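You operate a simulated robot arm through the tools that you are given. There is no shell and no other tool.

The job below is to be done with a simulated robot arm. You get a single attempt, and the scene is never put back.

JOB
Press BORDER on the small red box and put it in the tray.
Fine: the tray is the green one; set the grey dial to BORDER; one press only; leave the press tray pulled out.

Only the result counts: the job must be done as asked and must still hold three seconds after the hand-in. Knocking over, shifting, dropping, spilling or breaking anything else fails it.

ROBOT AND FRAMES
A 7-joint arm with a two-finger gripper, fixed in place. Base frame: the origin is on the floor under the middle of its stand, x ahead of it, y to its left, z up; the work surface is at about z = 90. Lengths are in cm, angles in degrees, forces in N, time in s.
With the tool pointing down near the work surface it reaches from about 34 to 76 cm from the base axis. Its first joint turns from -143.0 to 143.0 degrees. Payload 2.45 kg.
The TCP is the grasp point between the finger pads, 2.6 cm short of the fingertips. In the tool frame z runs along the fingers and y along their closing line. The gripper opens to 9.6 cm; its body begins 6.9 cm behind the TCP.
Orientation is that of the tool frame in the base frame, as a unit quaternion [x, y, z, w]. With the fingers straight down and closing along the base's y, the tool's x points along the base's -x, its y along +y and its z along -z.

CONTROLS
- The arm moves only by the tool arm_command. Its argument "deltas" is a list of rows, each a list of 3 entries, a list of its own where there are three numbers: the shift along the base's x, y, z in units of 200 mm (1.0 is 200 mm), then the turn, a rotation vector about the base's x, y, z in units of 120 degrees (1.0 is 120 degrees), then the opening, from 0 (shut) to 1 (fully open). In form: [[[tx, ty, tz], [rx, ry, rz], jaw], ...]. A call has 1 to 20 rows; each row is the pose to reach, as a shift and turn from the pose commanded when the call began. A call with a number of a shift or a turn outside -1 to 1 is refused whole. Each row takes 0.2 s and may step no farther than 5 cm and 8.6 degrees from the row before; otherwise, or with a gripper value out of range, the whole call is refused. A pose out of reach is approached as far as the arm can. The call stops where the force on the tool passes 40 N (or 10 N more than at its start, if that is more) or the arm is blocked; 0.2 s more then pass. The fingers move at their own pace (about 5 cm/s each) and stop on an object; they squeeze with about 28 N. The grip force told is the motor's: it shows also when the fingers shut on nothing. Time passes only in rows, and 0.2 s behind the last, so rows that repeat a pose let the fingers close. The reply holds the time, the measured pose of the TCP, the force on the tool along the base axes, the opening and the grip force, in the units named above and with some noise, with the torque about the TCP (base axes, N m) and any sound that the robot's microphone picked up.
- Cameras (640 x 400 px; columns grow to the right, rows downward): "scene" is fixed at [5.13, -50.06, 164.01]; the picture's right is [0.20, -0.98, 0.00], its down [-0.89, -0.18, -0.41] and it looks along [0.40, 0.08, -0.91] (base axes); focal length 340 px, centre (320, 200). "wrist" rides on the gripper at [8.2, 0.3, -9.8] in the tool frame; the picture's right is [-0.04, 1.00, 0.00], its down [-0.73, -0.03, -0.68] and it looks along [-0.68, -0.03, 0.73] (tool axes); focal length 256 px, centre (320, 200). There is no depth. A picture from a camera that has moved, and an enlarged one, comes with that camera's place and axes in the base frame and with its lens.
- grab_frame(camera): a new picture of that camera. The clock stands still meanwhile.
- move_column(by): slides the trunk up (or, below 0, down) by that many cm; the arm rides with it, the base frame stays. It gives what a move gives, with no picture.
- enlarge(camera, box): a new picture of the part [left, top, right, bottom] of that camera's present view, enlarged. The clock stands still meanwhile.
- hand_in(): hands the job in; it is judged then, once.

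Places have to be worked out from the pictures, the camera data and where the tool is seen. Open the gripper and draw the arm clear of the work before you hand the job in, unless the task says otherwise.

The tools are called after "Call:" by a JSON object that holds its "name" and its "arguments". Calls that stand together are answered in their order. arm_command: Moves the arm, as the interface text tells. Its arguments: {"type":"object","properties":{"deltas":{"type":"array"}},"required":["deltas"]} The other tools are called the same way: move_column (by) moves the trunk up or down; grab_frame (camera) takes a picture; enlarge (camera, box) takes an enlarged picture of a part of a camera's view; hand_in () hands the job in.

At the start:

```text
t: 0.0
tool_pos: [39.61, -31.36, 121.21]
tool_rot: [0.0, 1.0, 0.0, -0.001]
force: [0.1, -0.7, 0.7]
moment: [0.05, 0.0, 0.02]
finger_gap: 9.61
gripper_force: 0.1
trunk travel left (down, up): [-57.5, 6.5]
```

scene: 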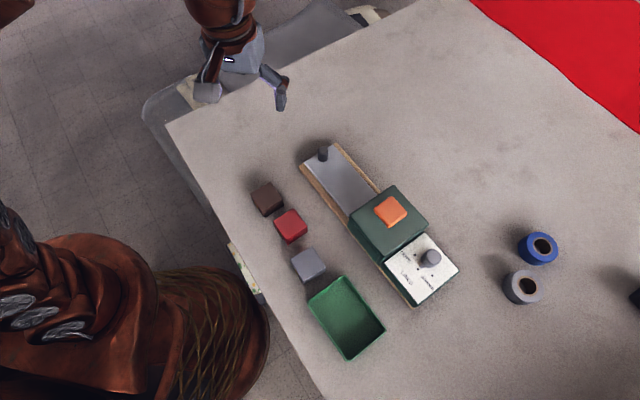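
wrist: 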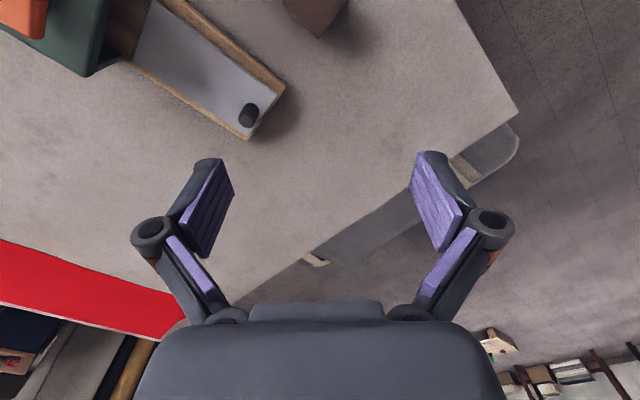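

I start by looking closely at the press, the dial and the boxes in the scene camera.

Call:
{"name": "enlarge", "arguments": {"camera": "scene", "box": [370, 220, 470, 310]}}

Call:
{"name": "enlarge", "arguments": {"camera": "scene", "box": [230, 130, 480, 370]}}

Call:
{"name": "enlarge", "arguments": {"camera": "scene", "box": [280, 130, 440, 260]}}

```text
4.44 times, centred on (420, 265) of scene
camera zoom: at [5.13, -50.06, 164.01], right [0.2, -0.98, 0.0], down [-0.89, -0.18, -0.41], along [0.4, 0.08, -0.91], focal length 1509 px, centre (-124, -89)
```

zoom: 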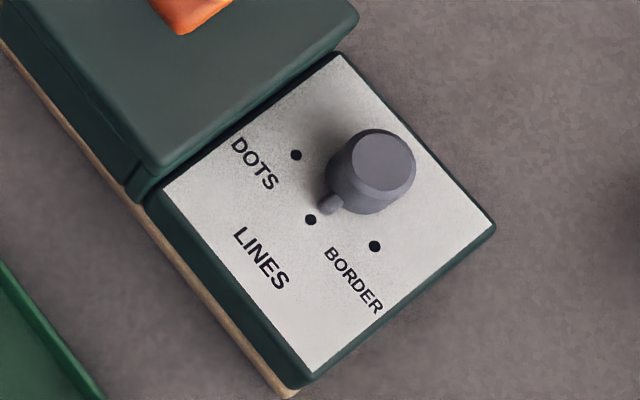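

```text
1.67 times, centred on (355, 250) of scene
camera zoom: at [5.13, -50.06, 164.01], right [0.2, -0.98, 0.0], down [-0.89, -0.18, -0.41], along [0.4, 0.08, -0.91], focal length 566 px, centre (262, 117)
```

zoom: 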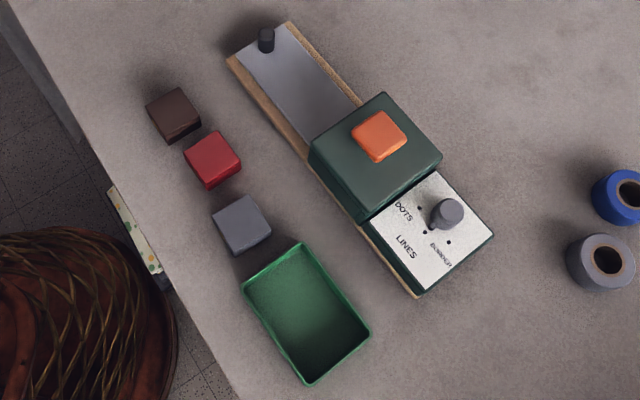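

```text
3.08 times, centred on (360, 195) of scene
camera zoom: at [5.13, -50.06, 164.01], right [0.2, -0.98, 0.0], down [-0.89, -0.18, -0.41], along [0.4, 0.08, -0.91], focal length 1045 px, centre (197, 215)
```

zoom: 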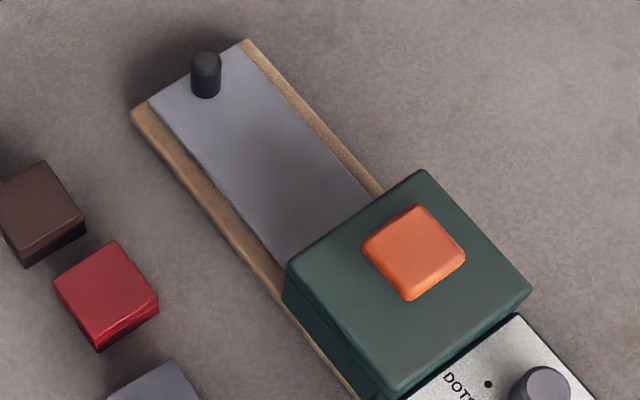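

The press lies roughly diagonal, with its tray apparently out and the dial pointer near LINES. I move the hand high over the table so that the wrist camera gives a second view of the press.

Call:
{"name": "arm_command", "arguments": {"deltas": [[[-0.08, -0.2, 0], [0, 0, 0], 1], [[-0.16, -0.4, 0], [0, 0, 0], 1], [[-0.24, -0.6, 0], [0, 0, 0], 1], [[-0.32, -0.8, 0], [0, 0, 0], 1], [[-0.4, -1.0, 0], [0, 0, 0], 1], [[-0.4, -1.0, 0], [0, 0, 0], 1]]}}

```text
t: 1.4
tool_pos: [30.51, -50.37, 119.69]
tool_rot: [-0.001, 1.0, 0.0, 0.0]
force: [0.3, -0.1, 0.5]
moment: [0.03, -0.07, 0.03]
finger_gap: 9.63
gripper_force: 0.1
out of reach, approached as far as the arm can: row 5, 6
trunk travel left (down, up): [-57.5, 6.5]
```

The arm stopped slightly short at this height, close to (30.5, -50.4, 119.7). I take wrist pictures from here.

Call:
{"name": "grab_frame", "arguments": {"camera": "wrist"}}

Call:
{"name": "grab_frame", "arguments": {"camera": "scene"}}

```text
taken
camera wrist: at [22.49, -50.06, 129.64], right [0.04, 1.0, 0.0], down [0.73, -0.03, 0.68], along [0.68, -0.03, -0.73], focal length 256 px, centre (320, 200)
```

wrist: 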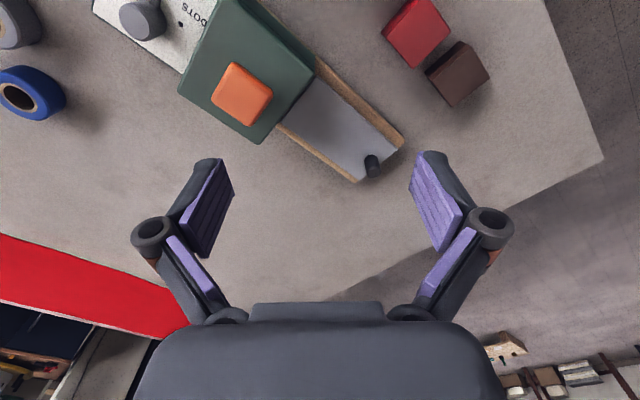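

```text
taken
```

scene: 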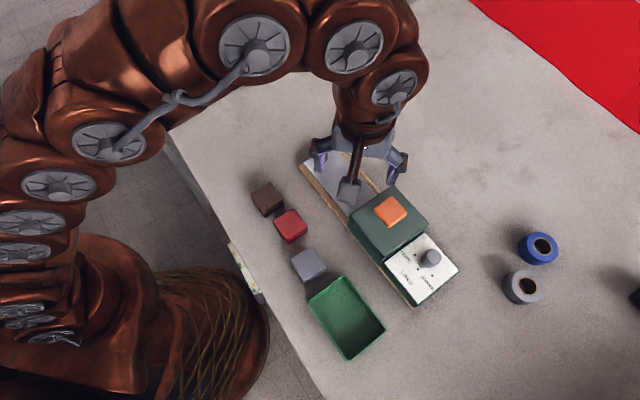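

I enlarge the upper part of the wrist view to measure the press and the boxes from this second viewpoint.

Call:
{"name": "enlarge", "arguments": {"camera": "wrist", "box": [170, 0, 420, 190]}}

Call:
{"name": "enlarge", "arguments": {"camera": "wrist", "box": [360, 0, 520, 120]}}

```text
2.11 times, centred on (295, 95) of wrist
camera zoom: at [22.49, -50.06, 129.64], right [0.04, 1.0, 0.0], down [0.73, -0.03, 0.68], along [0.68, -0.03, -0.73], focal length 539 px, centre (373, 421)
```

zoom: 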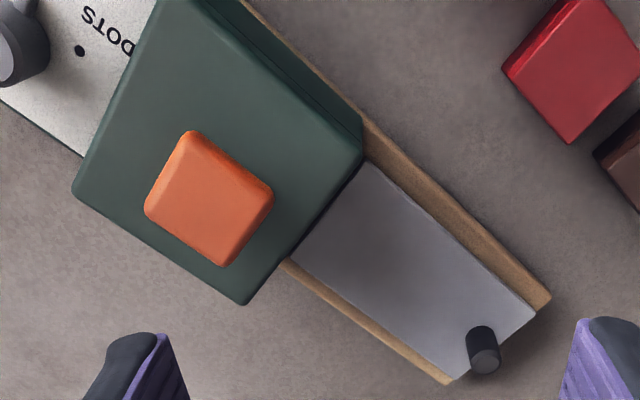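

```text
3.33 times, centred on (440, 60) of wrist
camera zoom: at [22.49, -50.06, 129.64], right [0.04, 1.0, 0.0], down [0.73, -0.03, 0.68], along [0.68, -0.03, -0.73], focal length 853 px, centre (-80, 667)
```

zoom: 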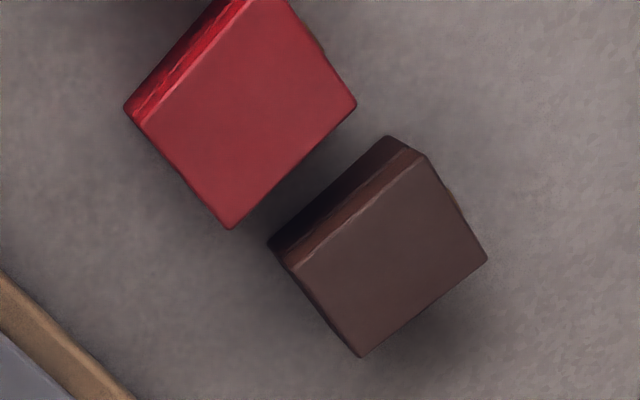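

From the two views I put the red box at about (29.3, -38.4), the button top near (32, -58.5, 103.5), the handle near (50, -41.6) and the dial near (26.5, -68.4). I lower a little and yaw the hand -41° to look at the dial from closer.

Call:
{"name": "arm_command", "arguments": {"deltas": [[[-0.05, -0.1, -0.06], [0, 0, -0.057], 1], [[-0.11, -0.2, -0.13], [0, 0, -0.114], 1], [[-0.16, -0.3, -0.19], [0, 0, -0.171], 1], [[-0.22, -0.4, -0.26], [0, 0, -0.228], 1], [[-0.27, -0.5, -0.32], [0, 0, -0.285], 1], [[-0.325, -0.58, -0.385], [0, 0, -0.342], 1], [[-0.325, -0.58, -0.385], [0, 0, -0.342], 1]]}}

Call:
{"name": "grab_frame", "arguments": {"camera": "wrist"}}

```text
t: 3.0
tool_pos: [24.07, -61.97, 111.92]
tool_rot: [0.351, 0.936, 0.0, 0.0]
force: [-0.2, 0.1, -0.9]
moment: [0.06, 0.01, 0.0]
finger_gap: 9.61
gripper_force: 0.0
trunk travel left (down, up): [-57.5, 6.5]
```

```text
taken
camera wrist: at [18.25, -56.4, 121.95], right [0.69, 0.73, 0.0], down [0.53, -0.5, 0.68], along [0.49, -0.47, -0.73], focal length 256 px, centre (320, 200)
```

wrist: 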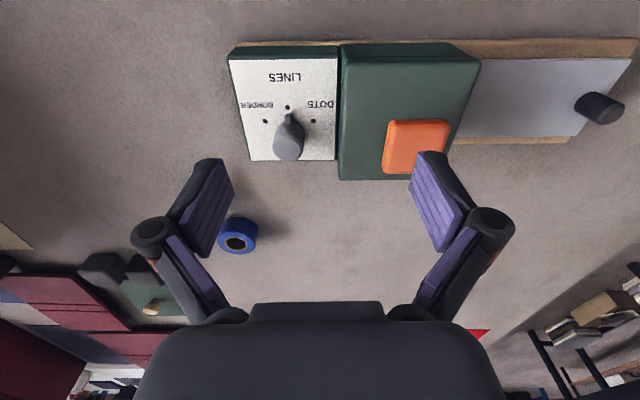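

The press now lies almost square in the wrist view, and the pointer is clearly at LINES. I enlarge the dial and the head.

Call:
{"name": "enlarge", "arguments": {"camera": "wrist", "box": [220, 30, 350, 180]}}

Call:
{"name": "enlarge", "arguments": {"camera": "wrist", "box": [330, 20, 640, 190]}}

```text
2.67 times, centred on (285, 105) of wrist
camera zoom: at [18.25, -56.4, 121.95], right [0.69, 0.73, 0.0], down [0.53, -0.5, 0.68], along [0.49, -0.47, -0.73], focal length 683 px, centre (413, 453)
```

zoom: 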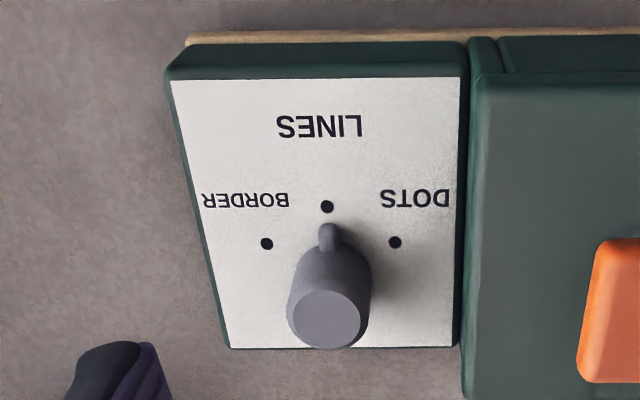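

```text
2.06 times, centred on (485, 105) of wrist
camera zoom: at [18.25, -56.4, 121.95], right [0.69, 0.73, 0.0], down [0.53, -0.5, 0.68], along [0.49, -0.47, -0.73], focal length 528 px, centre (-21, 396)
```

zoom: 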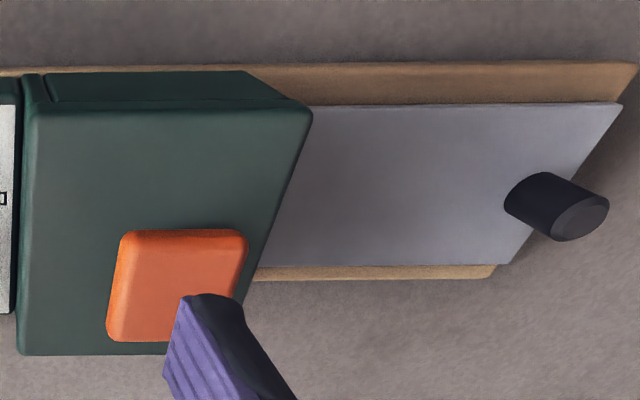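

Triangulation puts the knob top at about z 99.9 and the panel near z 97, but the baseline is short. I move over the dial, still above everything, for a second wrist view.

Call:
{"name": "arm_command", "arguments": {"deltas": [[[0.05, -0.157, -0.1], [0, 0, 0], 1], [[0.104, -0.314, -0.195], [0, 0, 0], 1], [[0.104, -0.314, -0.195], [0, 0, 0], 1]]}}

Call:
{"name": "grab_frame", "arguments": {"camera": "wrist"}}

Call:
{"name": "enlarge", "arguments": {"camera": "wrist", "box": [220, 0, 420, 150]}}

```text
t: 3.8
tool_pos: [24.97, -64.55, 107.5]
tool_rot: [0.35, 0.937, -0.001, 0.0]
force: [-0.1, -0.3, -0.8]
moment: [-0.04, -0.01, -0.02]
finger_gap: 9.58
gripper_force: 0.1
out of reach, approached as far as the arm can: row 1, 2, 3
trunk travel left (down, up): [-57.5, 6.5]
```

```text
taken
camera wrist: at [19.19, -59.09, 117.46], right [0.69, 0.73, 0.0], down [0.53, -0.5, 0.68], along [0.49, -0.47, -0.73], focal length 256 px, centre (320, 200)
```

wrist: 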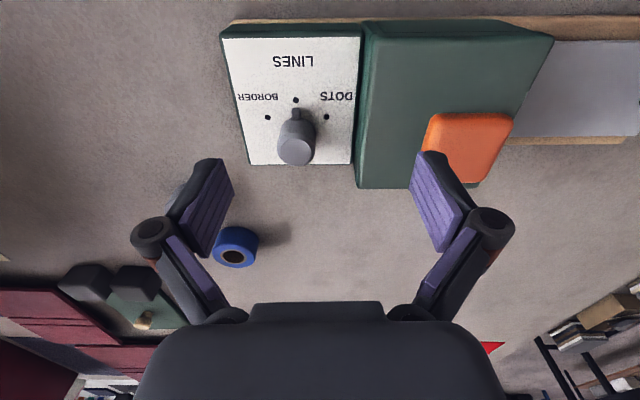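

```text
2.67 times, centred on (320, 75) of wrist
camera zoom: at [19.19, -59.09, 117.46], right [0.69, 0.73, 0.0], down [0.53, -0.5, 0.68], along [0.49, -0.47, -0.73], focal length 683 px, centre (320, 533)
```

zoom: 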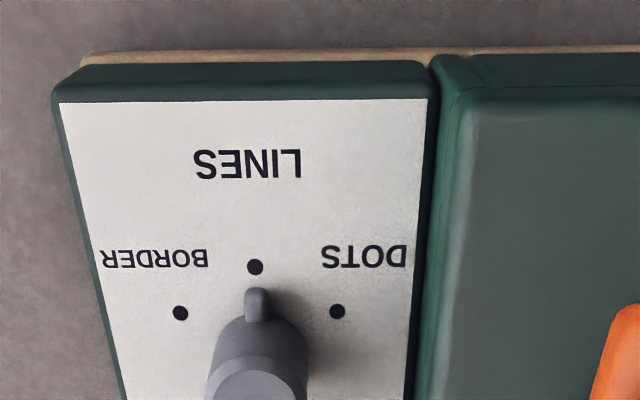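

The dial at about 73 cm radius is out of reach at this height with the trunk where it is. I raise the trunk 6 cm so the arm can come over the dial from above.

Call:
{"name": "move_column", "arguments": {"by": 6}}

```text
t: 4.8
tool_pos: [25.04, -64.64, 113.52]
tool_rot: [0.35, 0.937, 0.0, 0.0]
force: [0.1, -0.9, 0.1]
moment: [0.03, -0.03, 0.06]
finger_gap: 9.6
gripper_force: 0.0
trunk travel left (down, up): [-63.5, 0.5]
```

I go over the dial to about (26.15, -68.25, 107) and look again.

Call:
{"name": "arm_command", "arguments": {"deltas": [[[0.02, -0.06, -0.11], [0, 0, 0], 1], [[0.04, -0.12, -0.22], [0, 0, 0], 1], [[0.055, -0.18, -0.33], [0, 0, 0], 1], [[0.055, -0.18, -0.33], [0, 0, 0], 1]]}}

Call:
{"name": "grab_frame", "arguments": {"camera": "wrist"}}

Call:
{"name": "enlarge", "arguments": {"camera": "scene", "box": [340, 180, 500, 310]}}

```text
t: 5.8
tool_pos: [26.05, -68.11, 106.87]
tool_rot: [0.351, 0.936, -0.001, 0.001]
force: [-0.2, 0.2, -0.6]
moment: [0.02, 0.01, -0.01]
finger_gap: 9.6
gripper_force: 0.1
trunk travel left (down, up): [-63.5, 0.5]
```

```text
taken
camera wrist: at [20.26, -62.55, 116.66], right [0.69, 0.73, 0.0], down [0.53, -0.5, 0.68], along [0.49, -0.47, -0.73], focal length 256 px, centre (320, 200)
```

wrist: 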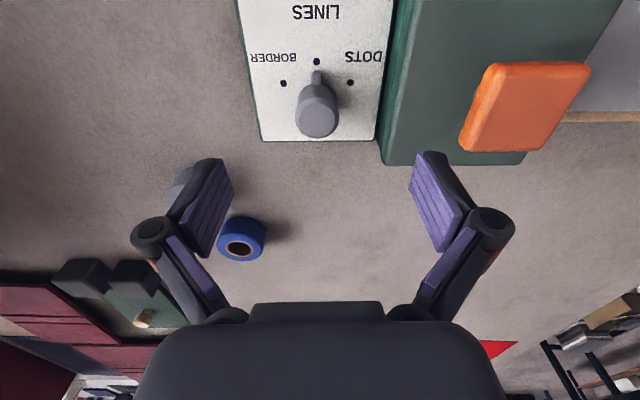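

```text
3.08 times, centred on (420, 245) of scene
camera zoom: at [5.13, -50.06, 164.01], right [0.2, -0.98, 0.0], down [-0.89, -0.18, -0.41], along [0.4, 0.08, -0.91], focal length 1045 px, centre (12, 62)
```

zoom: 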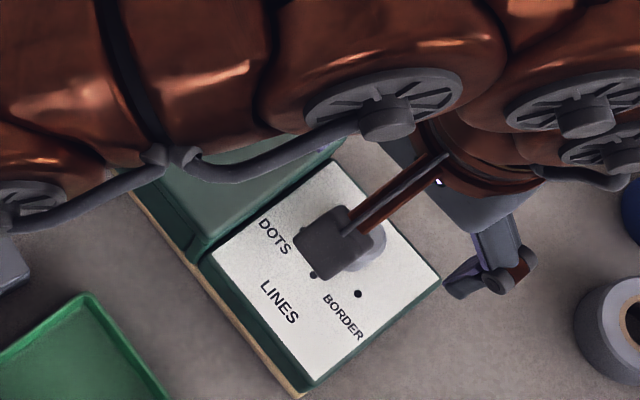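

The knob centre works out to about (26.2, -68.5) with its top near z 99.3 and the panel near z 96.2. I narrow the fingers to about 4.6 cm, so they clear the head beside the dial, then shift onto centre and drop to z 103.

Call:
{"name": "arm_command", "arguments": {"deltas": [[[0.0065, -0.02, 0], [0, 0, 0], 0.48], [[0.0065, -0.02, 0], [0, 0, 0], 0.48], [[0.0065, -0.02, 0], [0, 0, 0], 0.48], [[0.0065, -0.02, -0.1], [0, 0, 0], 0.48], [[0.0065, -0.02, -0.195], [0, 0, 0], 0.48], [[0.0065, -0.02, -0.195], [0, 0, 0], 0.48]]}}

Call:
{"name": "grab_frame", "arguments": {"camera": "wrist"}}

Call:
{"name": "enlarge", "arguments": {"camera": "wrist", "box": [210, 40, 430, 240]}}

```text
t: 7.2
tool_pos: [26.27, -68.64, 102.97]
tool_rot: [0.351, 0.937, 0.0, 0.0]
force: [-0.1, 0.7, 0.2]
moment: [0.01, 0.01, 0.0]
finger_gap: 4.62
gripper_force: 0.1
out of reach, approached as far as the arm can: row 1, 2, 3
trunk travel left (down, up): [-63.5, 0.5]
```

```text
taken
camera wrist: at [20.43, -63.09, 112.9], right [0.69, 0.73, 0.0], down [0.53, -0.5, 0.68], along [0.49, -0.47, -0.73], focal length 256 px, centre (320, 200)
```

wrist: 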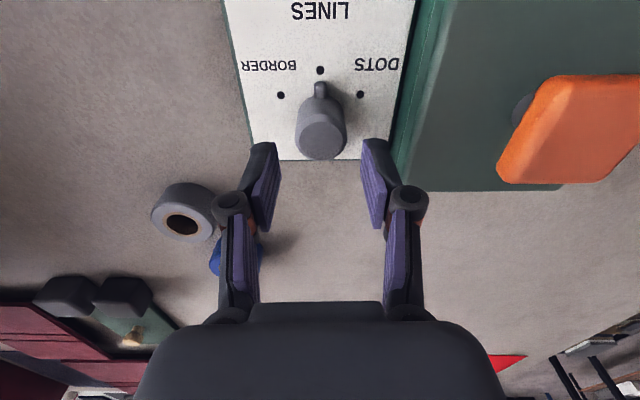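

```text
2.00 times, centred on (320, 140) of wrist
camera zoom: at [20.43, -63.09, 112.9], right [0.69, 0.73, 0.0], down [0.53, -0.5, 0.68], along [0.49, -0.47, -0.73], focal length 512 px, centre (320, 320)
```

zoom: 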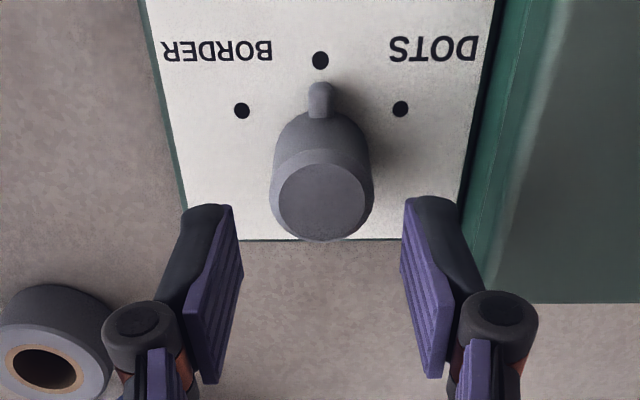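

The view is good: the knob sits between the fingers, but the right knuckle would come close to the head (its face is only about 5 cm from the dial centre). I turn the hand +25°, narrow to about 4.2 cm and descend to z 100.4, which keeps the knuckles above the head.

Call:
{"name": "arm_command", "arguments": {"deltas": [[[-0.003, 0.004, 0], [0, 0, 0.069], 0.44], [[-0.006, 0.008, 0], [0, 0, 0.139], 0.44], [[-0.007, 0.01, 0], [0, 0, 0.2083], 0.44], [[-0.007, 0.01, -0.04], [0, 0, 0.2083], 0.44], [[-0.007, 0.01, -0.085], [0, 0, 0.2083], 0.44], [[-0.007, 0.01, -0.13], [0, 0, 0.2083], 0.44], [[-0.007, 0.01, -0.13], [0, 0, 0.2083], 0.44]]}}

Call:
{"name": "grab_frame", "arguments": {"camera": "wrist"}}

Call:
{"name": "enlarge", "arguments": {"camera": "wrist", "box": [220, 60, 420, 240]}}

```text
t: 8.8
tool_pos: [26.17, -68.43, 100.44]
tool_rot: [0.138, 0.99, 0.0, 0.001]
force: [0.7, 0.7, -1.0]
moment: [0.03, 0.0, 0.02]
finger_gap: 4.21
gripper_force: 0.1
trunk travel left (down, up): [-63.5, 0.5]
```

```text
taken
camera wrist: at [18.46, -65.96, 110.35], right [0.31, 0.95, 0.0], down [0.7, -0.23, 0.68], along [0.64, -0.21, -0.73], focal length 256 px, centre (320, 200)
```

wrist: 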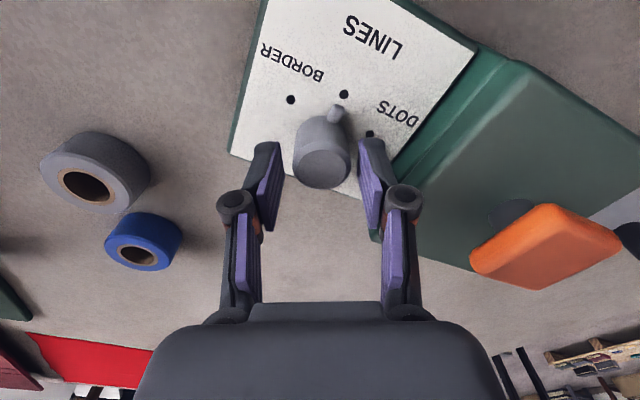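

```text
2.22 times, centred on (320, 150) of wrist
camera zoom: at [18.46, -65.96, 110.35], right [0.31, 0.95, 0.0], down [0.7, -0.23, 0.68], along [0.64, -0.21, -0.73], focal length 569 px, centre (320, 311)
```

zoom: 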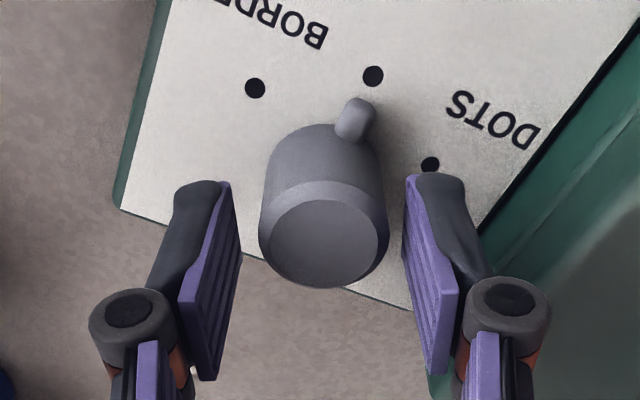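

The knob is centred between the fingers at z 100.4, with the fingertips clear of the panel. I close on it.

Call:
{"name": "arm_command", "arguments": {"deltas": [[[0, 0, 0], [0, 0, 0], 0.2], [[0, 0, 0], [0, 0, 0], 0.2], [[0, 0, 0], [0, 0, 0], 0.2], [[0, 0, 0], [0, 0, 0], 0.2]]}}

Call:
{"name": "enlarge", "arguments": {"camera": "wrist", "box": [220, 60, 420, 240]}}

```text
t: 9.8
tool_pos: [26.11, -68.39, 100.4]
tool_rot: [0.139, 0.99, 0.0, 0.0]
force: [0.8, 8.2, 0.5]
moment: [0.23, 0.04, 0.0]
finger_gap: 3.14
gripper_force: 28.0
trunk travel left (down, up): [-63.5, 0.5]
```

```text
2.22 times, centred on (320, 150) of wrist
camera zoom: at [18.49, -65.89, 110.36], right [0.31, 0.95, 0.0], down [0.7, -0.23, 0.68], along [0.64, -0.21, -0.73], focal length 569 px, centre (320, 311)
```

zoom: 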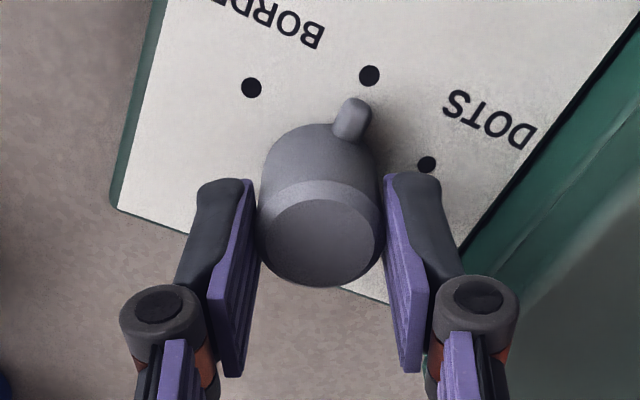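

The fingers hold the knob (3.14 cm gap). By the three dots the step from LINES to BORDER is close to 60° anticlockwise seen from above, so I turn +58° and check.

Call:
{"name": "arm_command", "arguments": {"deltas": [[[0, 0.004, 0], [0, 0, 0.0604], 0.2], [[0, 0.004, 0], [0, 0, 0.1208], 0.2], [[0, 0.004, 0], [0, 0, 0.1812], 0.2], [[0, 0.004, 0], [0, 0, 0.2417], 0.2], [[0, 0.004, 0], [0, 0, 0.302], 0.2], [[0, 0.004, 0], [0, 0, 0.3625], 0.2], [[0, 0.004, 0], [0, 0, 0.423], 0.2], [[0, 0.004, 0], [0, 0, 0.4833], 0.2], [[0, 0.004, 0], [0, 0, 0.4833], 0.2]]}}

Call:
{"name": "grab_frame", "arguments": {"camera": "wrist"}}

Call:
{"name": "enlarge", "arguments": {"camera": "wrist", "box": [220, 60, 420, 240]}}

Call:
{"name": "enlarge", "arguments": {"camera": "scene", "box": [370, 220, 470, 310]}}

```text
t: 11.8
tool_pos: [26.21, -68.35, 100.36]
tool_rot: [-0.358, 0.934, 0.001, 0.0]
force: [-1.8, 6.3, 0.2]
moment: [0.32, -0.07, 0.0]
finger_gap: 3.15
gripper_force: 27.9
trunk travel left (down, up): [-63.5, 0.5]
```

```text
taken
camera wrist: at [19.95, -73.58, 110.36], right [-0.64, 0.77, 0.0], down [0.56, 0.47, 0.68], along [0.52, 0.43, -0.73], focal length 256 px, centre (320, 200)
```

wrist: 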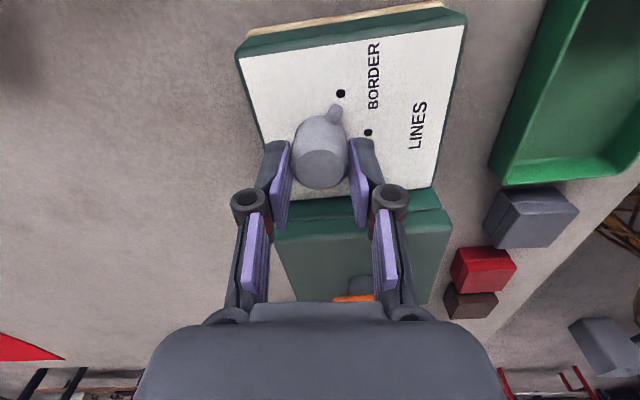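

```text
2.22 times, centred on (320, 150) of wrist
camera zoom: at [19.95, -73.58, 110.36], right [-0.64, 0.77, 0.0], down [0.56, 0.47, 0.68], along [0.52, 0.43, -0.73], focal length 569 px, centre (320, 311)
```

zoom: 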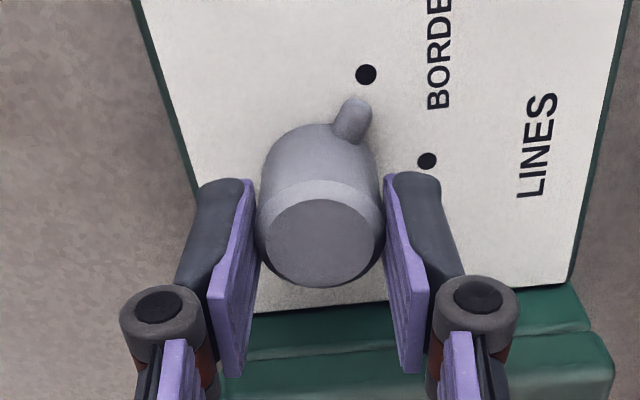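

```text
4.44 times, centred on (420, 265) of scene
camera zoom: at [5.13, -50.06, 164.01], right [0.2, -0.98, 0.0], down [-0.89, -0.18, -0.41], along [0.4, 0.08, -0.91], focal length 1509 px, centre (-124, -89)
```

zoom: 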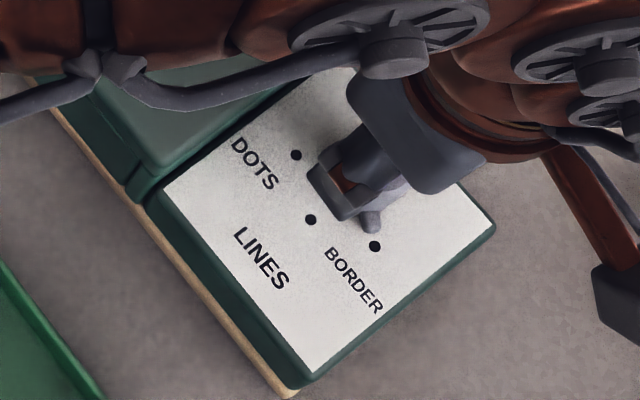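

The BORDER dot now sits almost where the LINES dot sat relative to the pointer, about 2° short. I turn 2° more, then open to let go.

Call:
{"name": "arm_command", "arguments": {"deltas": [[[0, 0, 0], [0, 0, 0.0167], 0.2], [[0, 0, 0], [0, 0, 0.0167], 0.2], [[0, 0, 0], [0, 0, 0.0167], 0.44], [[0, 0, 0], [0, 0, 0.0167], 0.44], [[0, 0, 0], [0, 0, 0.0167], 0.44], [[0, 0, 0.05], [0, 0, 0.0167], 0.44], [[0, 0, 0.15], [0, 0, 0.0167], 0.44], [[0, 0, 0.3], [0, 0, 0.0167], 0.44], [[0, 0, 0.35], [0, 0, 0.0167], 0.44]]}}

Call:
{"name": "enlarge", "arguments": {"camera": "wrist", "box": [220, 20, 420, 200]}}

Call:
{"name": "enlarge", "arguments": {"camera": "scene", "box": [370, 220, 470, 310]}}

```text
t: 13.8
tool_pos: [26.04, -68.28, 106.38]
tool_rot: [-0.375, 0.927, 0.001, 0.0]
force: [-0.6, 0.3, -0.1]
moment: [0.02, -0.01, 0.0]
finger_gap: 4.21
gripper_force: 0.1
out of reach, approached as far as the arm can: row 9
trunk travel left (down, up): [-63.5, 0.5]
```

```text
2.22 times, centred on (320, 110) of wrist
camera zoom: at [20.05, -73.74, 116.3], right [-0.66, 0.75, 0.0], down [0.55, 0.49, 0.68], along [0.51, 0.45, -0.73], focal length 569 px, centre (320, 400)
```

zoom: 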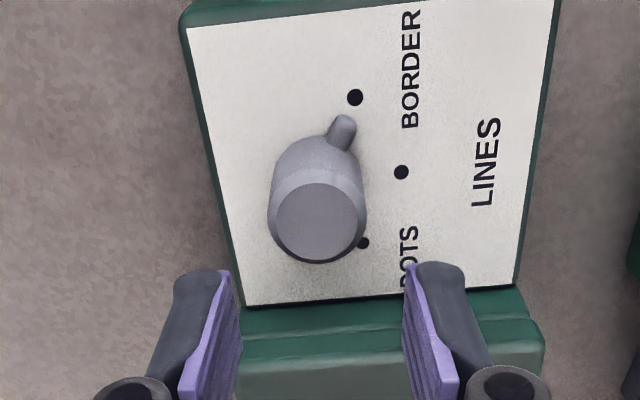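

```text
4.44 times, centred on (420, 265) of scene
camera zoom: at [5.13, -50.06, 164.01], right [0.2, -0.98, 0.0], down [-0.89, -0.18, -0.41], along [0.4, 0.08, -0.91], focal length 1509 px, centre (-124, -89)
```

zoom: 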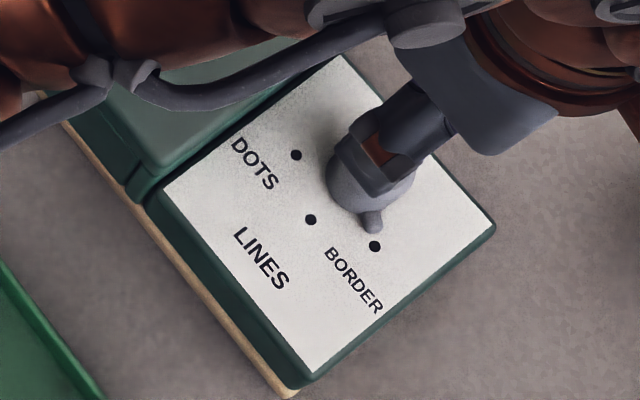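

The pointer now lines up with the BORDER dot. Next comes the tray: I lift away over the head and start turning the hand towards yaw -131°, so the camera will be on the handle side, clear of the button.

Call:
{"name": "arm_command", "arguments": {"deltas": [[[-0.03, 0.1, 0.1], [0, 0, -0.0667], 0.44], [[-0.06, 0.25, 0.25], [0, 0, -0.1333], 0.44], [[0.0, 0.4, 0.35], [0, 0, -0.2], 0.44], [[0.1, 0.55, 0.35], [0, 0, -0.2667], 0.44], [[0.2, 0.7, 0.35], [0, 0, -0.3333], 0.44], [[0.3, 0.82, 0.35], [0, 0, -0.4], 0.44], [[0.4, 0.95, 0.35], [0, 0, -0.4667], 0.44], [[0.4, 0.95, 0.35], [0, 0, -0.5333], 0.44], [[0.4, 0.95, 0.35], [0, 0, -0.6], 0.44], [[0.4, 0.95, 0.35], [0, 0, -0.6667], 0.44], [[0.4, 0.95, 0.35], [0, 0, -0.7333], 0.44]]}}

Call:
{"name": "enlarge", "arguments": {"camera": "scene", "box": [370, 220, 470, 310]}}

```text
t: 16.2
tool_pos: [34.11, -49.23, 113.32]
tool_rot: [0.377, 0.926, 0.0, 0.0]
force: [0.8, -0.2, 0.8]
moment: [0.0, 0.02, 0.02]
finger_gap: 4.23
gripper_force: 0.0
trunk travel left (down, up): [-63.5, 0.5]
```

```text
4.44 times, centred on (420, 265) of scene
camera zoom: at [5.13, -50.06, 164.01], right [0.2, -0.98, 0.0], down [-0.89, -0.18, -0.41], along [0.4, 0.08, -0.91], focal length 1509 px, centre (-124, -89)
```

zoom: 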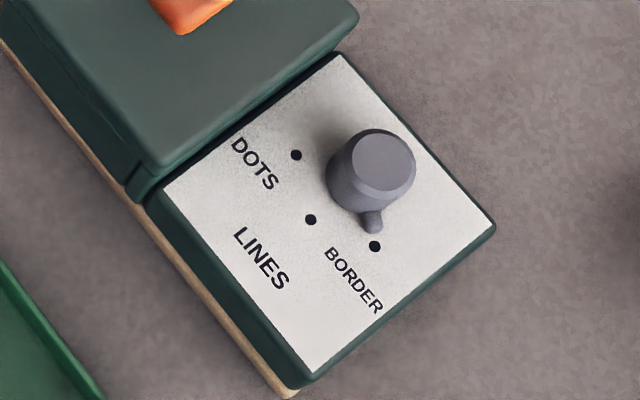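

The scene view confirms the pointer is on BORDER. I continue turning to yaw -131° while moving over the tray handle near (46.9, -42.5).

Call:
{"name": "arm_command", "arguments": {"deltas": [[[0.08, 0.04, 0], [0, 0, -0.066], 0.5], [[0.16, 0.08, 0], [0, 0, -0.132], 0.5], [[0.24, 0.12, 0], [0, 0, -0.198], 0.5], [[0.32, 0.16, 0], [0, 0, -0.264], 0.5], [[0.4, 0.2, 0], [0, 0, -0.33], 0.5], [[0.48, 0.25, -0.05], [0, 0, -0.396], 0.5], [[0.56, 0.29, -0.1], [0, 0, -0.462], 0.5], [[0.64, 0.335, -0.15], [0, 0, -0.528], 0.5], [[0.64, 0.335, -0.17], [0, 0, -0.594], 0.5], [[0.64, 0.335, -0.17], [0, 0, -0.66], 0.5], [[0.64, 0.335, -0.17], [0, 0, -0.725], 0.5], [[0.64, 0.335, -0.17], [0, 0, -0.725], 0.5]]}}

Call:
{"name": "grab_frame", "arguments": {"camera": "wrist"}}

Call:
{"name": "grab_frame", "arguments": {"camera": "scene"}}

```text
t: 18.8
tool_pos: [46.83, -42.51, 109.92]
tool_rot: [0.911, 0.413, 0.0, 0.0]
force: [-0.7, 0.3, -0.4]
moment: [0.01, 0.0, 0.01]
finger_gap: 4.8
gripper_force: 0.1
trunk travel left (down, up): [-63.5, 0.5]
```

```text
taken
camera wrist: at [52.65, -36.66, 119.85], right [0.73, -0.69, 0.0], down [-0.5, -0.53, 0.68], along [-0.47, -0.49, -0.73], focal length 256 px, centre (320, 200)
```

wrist: 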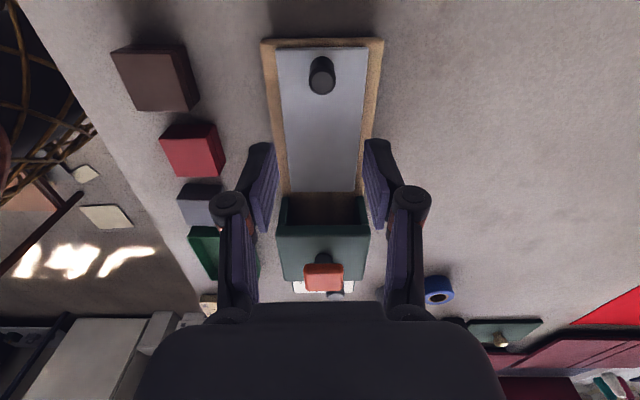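

```text
taken
```

scene: 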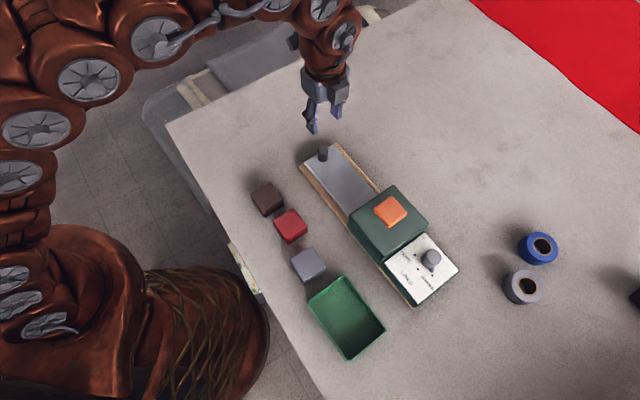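

Yaw -131° works, and the wrist camera now looks along the press into the slot under the head. I enlarge that view to measure the plate, the handle and the opening.

Call:
{"name": "enlarge", "arguments": {"camera": "wrist", "box": [240, 20, 410, 300]}}

Call:
{"name": "enlarge", "arguments": {"camera": "wrist", "box": [260, 170, 390, 300]}}

Call:
{"name": "enlarge", "arguments": {"camera": "wrist", "box": [250, 25, 400, 125]}}

```text
1.43 times, centred on (325, 160) of wrist
camera zoom: at [52.65, -36.66, 119.85], right [0.73, -0.69, 0.0], down [-0.5, -0.53, 0.68], along [-0.47, -0.49, -0.73], focal length 366 px, centre (313, 257)
```

zoom: 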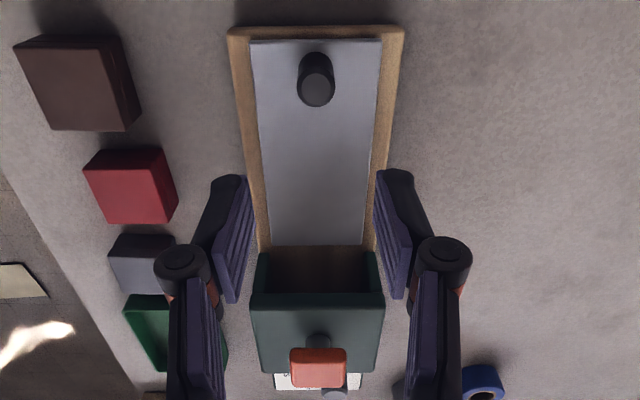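

```text
3.08 times, centred on (325, 235) of wrist
camera zoom: at [52.65, -36.66, 119.85], right [0.73, -0.69, 0.0], down [-0.5, -0.53, 0.68], along [-0.47, -0.49, -0.73], focal length 788 px, centre (305, 92)
```

zoom: 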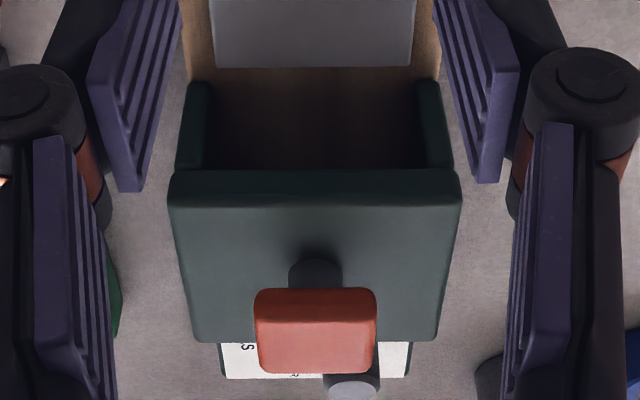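

```text
4.00 times, centred on (325, 75) of wrist
camera zoom: at [52.65, -36.66, 119.85], right [0.73, -0.69, 0.0], down [-0.5, -0.53, 0.68], along [-0.47, -0.49, -0.73], focal length 1024 px, centre (300, 700)
```

zoom: 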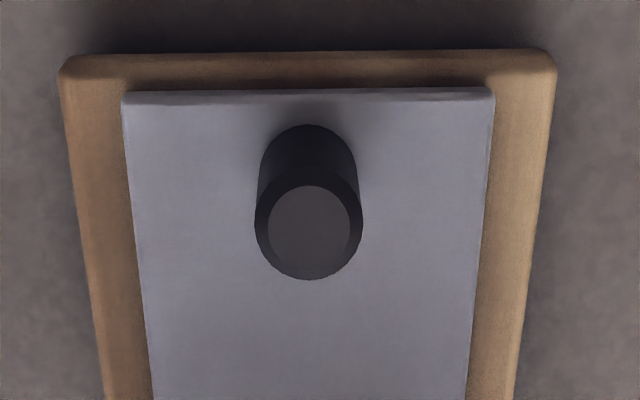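

The plate is fully out: about 17.6 cm long, with its inner edge just before the tunnel. The handle top is near z 97 at about (47.3, -42.35), and the axis is about 47°. I align the yaw and descend to just above the handle for a check.

Call:
{"name": "arm_command", "arguments": {"deltas": [[[0.012, 0.004, -0.15], [0, 0, -0.015], 0.5], [[0.023, 0.008, -0.3], [0, 0, -0.015], 0.5], [[0.023, 0.008, -0.446], [0, 0, -0.015], 0.5], [[0.023, 0.008, -0.446], [0, 0, -0.015], 0.5]]}}

Call:
{"name": "grab_frame", "arguments": {"camera": "wrist"}}

Call:
{"name": "enlarge", "arguments": {"camera": "wrist", "box": [220, 60, 420, 240]}}

Call:
{"name": "enlarge", "arguments": {"camera": "scene", "box": [260, 100, 420, 230]}}

```text
t: 19.8
tool_pos: [47.34, -42.51, 100.94]
tool_rot: [0.916, 0.4, 0.001, 0.001]
force: [0.5, -0.4, -0.3]
moment: [-0.02, -0.01, -0.04]
finger_gap: 4.79
gripper_force: 0.1
trunk travel left (down, up): [-63.5, 0.5]
```

```text
taken
camera wrist: at [53.36, -36.76, 110.86], right [0.71, -0.71, 0.0], down [-0.52, -0.52, 0.68], along [-0.48, -0.48, -0.73], focal length 256 px, centre (320, 200)
```

wrist: 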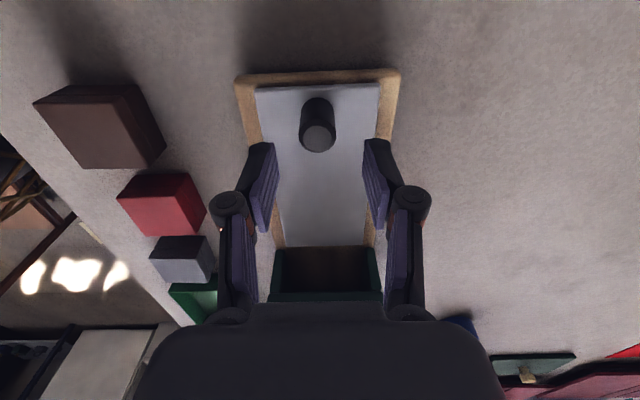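

```text
2.22 times, centred on (320, 150) of wrist
camera zoom: at [53.36, -36.76, 110.86], right [0.71, -0.71, 0.0], down [-0.52, -0.52, 0.68], along [-0.48, -0.48, -0.73], focal length 569 px, centre (320, 311)
```

zoom: 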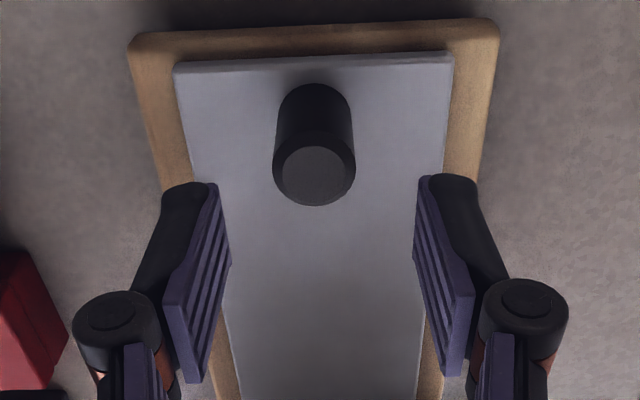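

```text
3.08 times, centred on (340, 165) of scene
camera zoom: at [5.13, -50.06, 164.01], right [0.2, -0.98, 0.0], down [-0.89, -0.18, -0.41], along [0.4, 0.08, -0.91], focal length 1045 px, centre (258, 308)
```

zoom: 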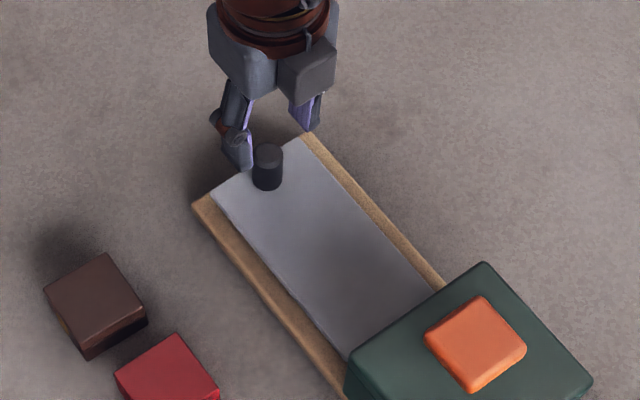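

Triangulating both wrist views gives the handle at (47.3, -42.5) with its top at z 96 and the plate surface at about z 92. I lower to z 96.8 and close on the handle for a dry slide of the empty tray, to learn where it stops.

Call:
{"name": "arm_command", "arguments": {"deltas": [[[0, 0, -0.1], [0, 0, 0], 0.5], [[0, 0, -0.207], [0, 0, 0], 0.5], [[0, 0, -0.207], [0, 0, 0], 0.1], [[0, 0, -0.207], [0, 0, 0], 0.1], [[0, 0, -0.207], [0, 0, 0], 0.1], [[0, 0, -0.207], [0, 0, 0], 0.1]]}}

Call:
{"name": "enlarge", "arguments": {"camera": "wrist", "box": [220, 60, 420, 260]}}

```text
t: 21.2
tool_pos: [47.39, -42.32, 96.82]
tool_rot: [0.916, 0.4, -0.001, -0.001]
force: [-3.0, 2.4, -0.9]
moment: [0.08, 0.09, -0.01]
finger_gap: 2.36
gripper_force: 28.2
trunk travel left (down, up): [-63.5, 0.5]
```

```text
2.00 times, centred on (320, 160) of wrist
camera zoom: at [53.25, -36.68, 106.78], right [0.71, -0.71, 0.0], down [-0.52, -0.52, 0.68], along [-0.48, -0.48, -0.73], focal length 512 px, centre (320, 280)
```

zoom: 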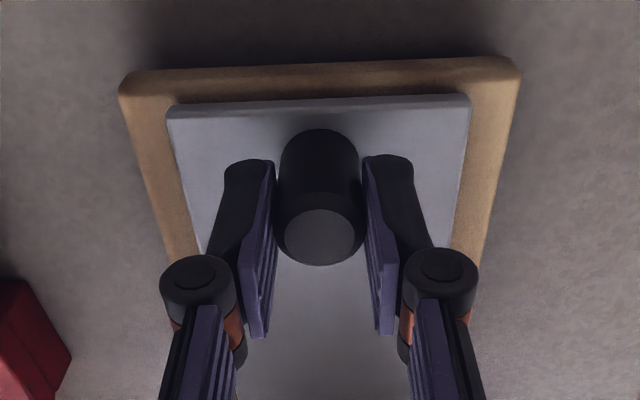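

The handle is held (2.36 cm). I slide it 10 cm along the press axis towards the head in 1 cm steps.

Call:
{"name": "arm_command", "arguments": {"deltas": [[[-0.0341, -0.0366, 0], [0, 0, 0], 0.1], [[-0.0682, -0.0731, 0], [0, 0, 0], 0.1], [[-0.1023, -0.1097, 0], [0, 0, 0], 0.1], [[-0.1364, -0.1462, 0], [0, 0, 0], 0.1], [[-0.1705, -0.1828, 0], [0, 0, 0], 0.1], [[-0.2046, -0.2193, 0], [0, 0, 0], 0.1], [[-0.2387, -0.2559, 0], [0, 0, 0], 0.1], [[-0.2728, -0.2924, 0], [0, 0, 0], 0.1], [[-0.3069, -0.329, 0], [0, 0, 0], 0.1], [[-0.341, -0.3655, 0], [0, 0, 0], 0.1]]}}

Call:
{"name": "grab_frame", "arguments": {"camera": "wrist"}}

Call:
{"name": "grab_frame", "arguments": {"camera": "scene"}}

```text
t: 23.4
tool_pos: [40.65, -49.76, 96.84]
tool_rot: [0.916, 0.401, 0.0, -0.001]
force: [0.8, -0.5, 0.0]
moment: [0.1, -0.12, 0.04]
finger_gap: 2.36
gripper_force: 28.6
trunk travel left (down, up): [-63.5, 0.5]
```

```text
taken
camera wrist: at [46.5, -44.01, 106.79], right [0.71, -0.71, 0.0], down [-0.52, -0.52, 0.68], along [-0.48, -0.48, -0.73], focal length 256 px, centre (320, 200)
```

wrist: 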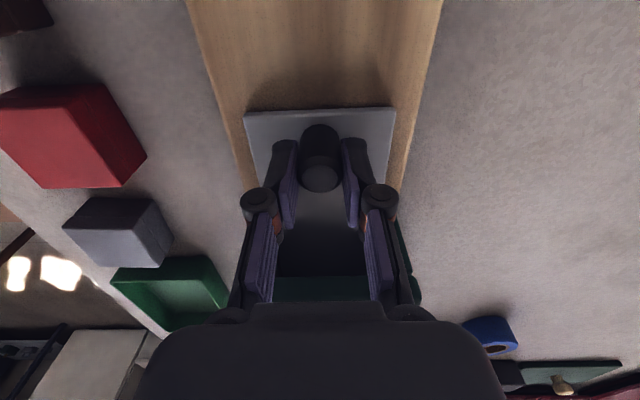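

```text
taken
```

scene: 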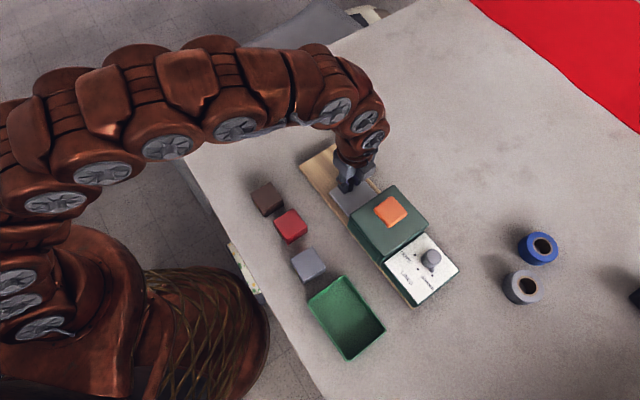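

It slides freely with almost no force. I continue in 0.5 cm steps, watching for the stop.

Call:
{"name": "arm_command", "arguments": {"deltas": [[[-0.01705, -0.0183, 0], [0, 0, 0], 0.1], [[-0.0341, -0.0366, 0], [0, 0, 0], 0.1], [[-0.05115, -0.0548, 0], [0, 0, 0], 0.1], [[-0.0682, -0.0731, 0], [0, 0, 0], 0.1], [[-0.08525, -0.0914, 0], [0, 0, 0], 0.1], [[-0.1023, -0.1097, 0], [0, 0, 0], 0.1], [[-0.1193, -0.1279, 0], [0, 0, 0], 0.1], [[-0.1364, -0.1462, 0], [0, 0, 0], 0.1]]}}

Call:
{"name": "grab_frame", "arguments": {"camera": "wrist"}}

Call:
{"name": "enlarge", "arguments": {"camera": "scene", "box": [300, 130, 460, 260]}}

```text
t: 25.2
tool_pos: [37.91, -52.77, 96.93]
tool_rot: [0.916, 0.4, 0.001, 0.002]
force: [5.4, 3.8, 0.0]
moment: [0.12, -0.19, -0.06]
finger_gap: 2.37
gripper_force: 28.0
trunk travel left (down, up): [-63.5, 0.5]
```

```text
taken
camera wrist: at [43.76, -46.95, 106.85], right [0.71, -0.71, 0.0], down [-0.52, -0.52, 0.68], along [-0.48, -0.48, -0.73], focal length 256 px, centre (320, 200)
```

wrist: 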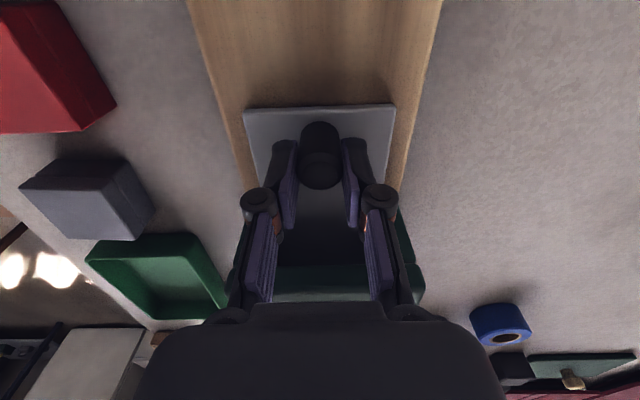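

```text
3.08 times, centred on (380, 195) of scene
camera zoom: at [5.13, -50.06, 164.01], right [0.2, -0.98, 0.0], down [-0.89, -0.18, -0.41], along [0.4, 0.08, -0.91], focal length 1045 px, centre (135, 215)
```

zoom: 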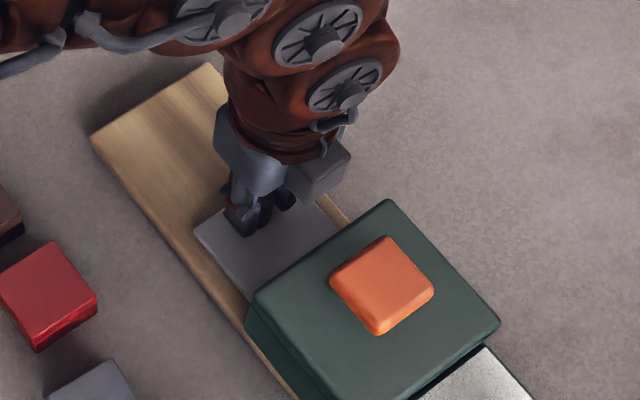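

After 14 cm a resisting force of about 6.5 N appears. I advance in finer steps to see whether this is the stop.

Call:
{"name": "arm_command", "arguments": {"deltas": [[[-0.0085, -0.0091, 0], [0, 0, 0], 0.1], [[-0.01705, -0.0183, 0], [0, 0, 0], 0.1]]}}

```text
t: 25.8
tool_pos: [37.59, -52.95, 96.94]
tool_rot: [0.916, 0.401, 0.0, 0.0]
force: [8.2, 7.4, 4.4]
moment: [0.18, -0.19, -0.03]
finger_gap: 2.34
gripper_force: 28.1
trunk travel left (down, up): [-63.5, 0.5]
```

Call:
{"name": "arm_command", "arguments": {"deltas": [[[-0.0085, -0.0091, 0], [0, 0, 0], 0.1], [[-0.01705, -0.0183, 0], [0, 0, 0], 0.1]]}}

Call:
{"name": "enlarge", "arguments": {"camera": "scene", "box": [300, 130, 460, 260]}}

Call:
{"name": "enlarge", "arguments": {"camera": "wrist", "box": [220, 60, 420, 260]}}

```text
t: 26.4
tool_pos: [37.37, -53.14, 96.85]
tool_rot: [0.916, 0.4, 0.0, 0.0]
force: [8.9, 10.0, 7.3]
moment: [0.28, -0.2, -0.01]
finger_gap: 2.34
gripper_force: 27.8
trunk travel left (down, up): [-63.5, 0.5]
```

```text
3.08 times, centred on (380, 195) of scene
camera zoom: at [5.13, -50.06, 164.01], right [0.2, -0.98, 0.0], down [-0.89, -0.18, -0.41], along [0.4, 0.08, -0.91], focal length 1045 px, centre (135, 215)
```

zoom: 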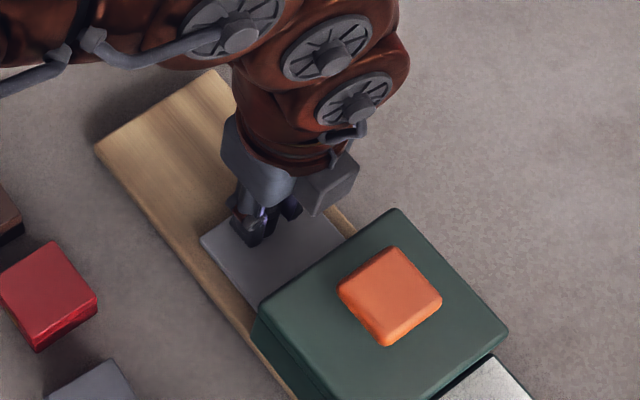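

```text
2.00 times, centred on (320, 160) of wrist
camera zoom: at [43.1, -47.54, 106.85], right [0.71, -0.71, 0.0], down [-0.52, -0.52, 0.68], along [-0.48, -0.48, -0.73], focal length 512 px, centre (320, 280)
```

zoom: 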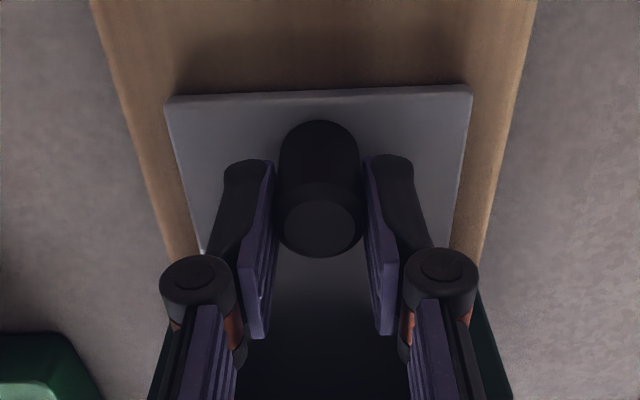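

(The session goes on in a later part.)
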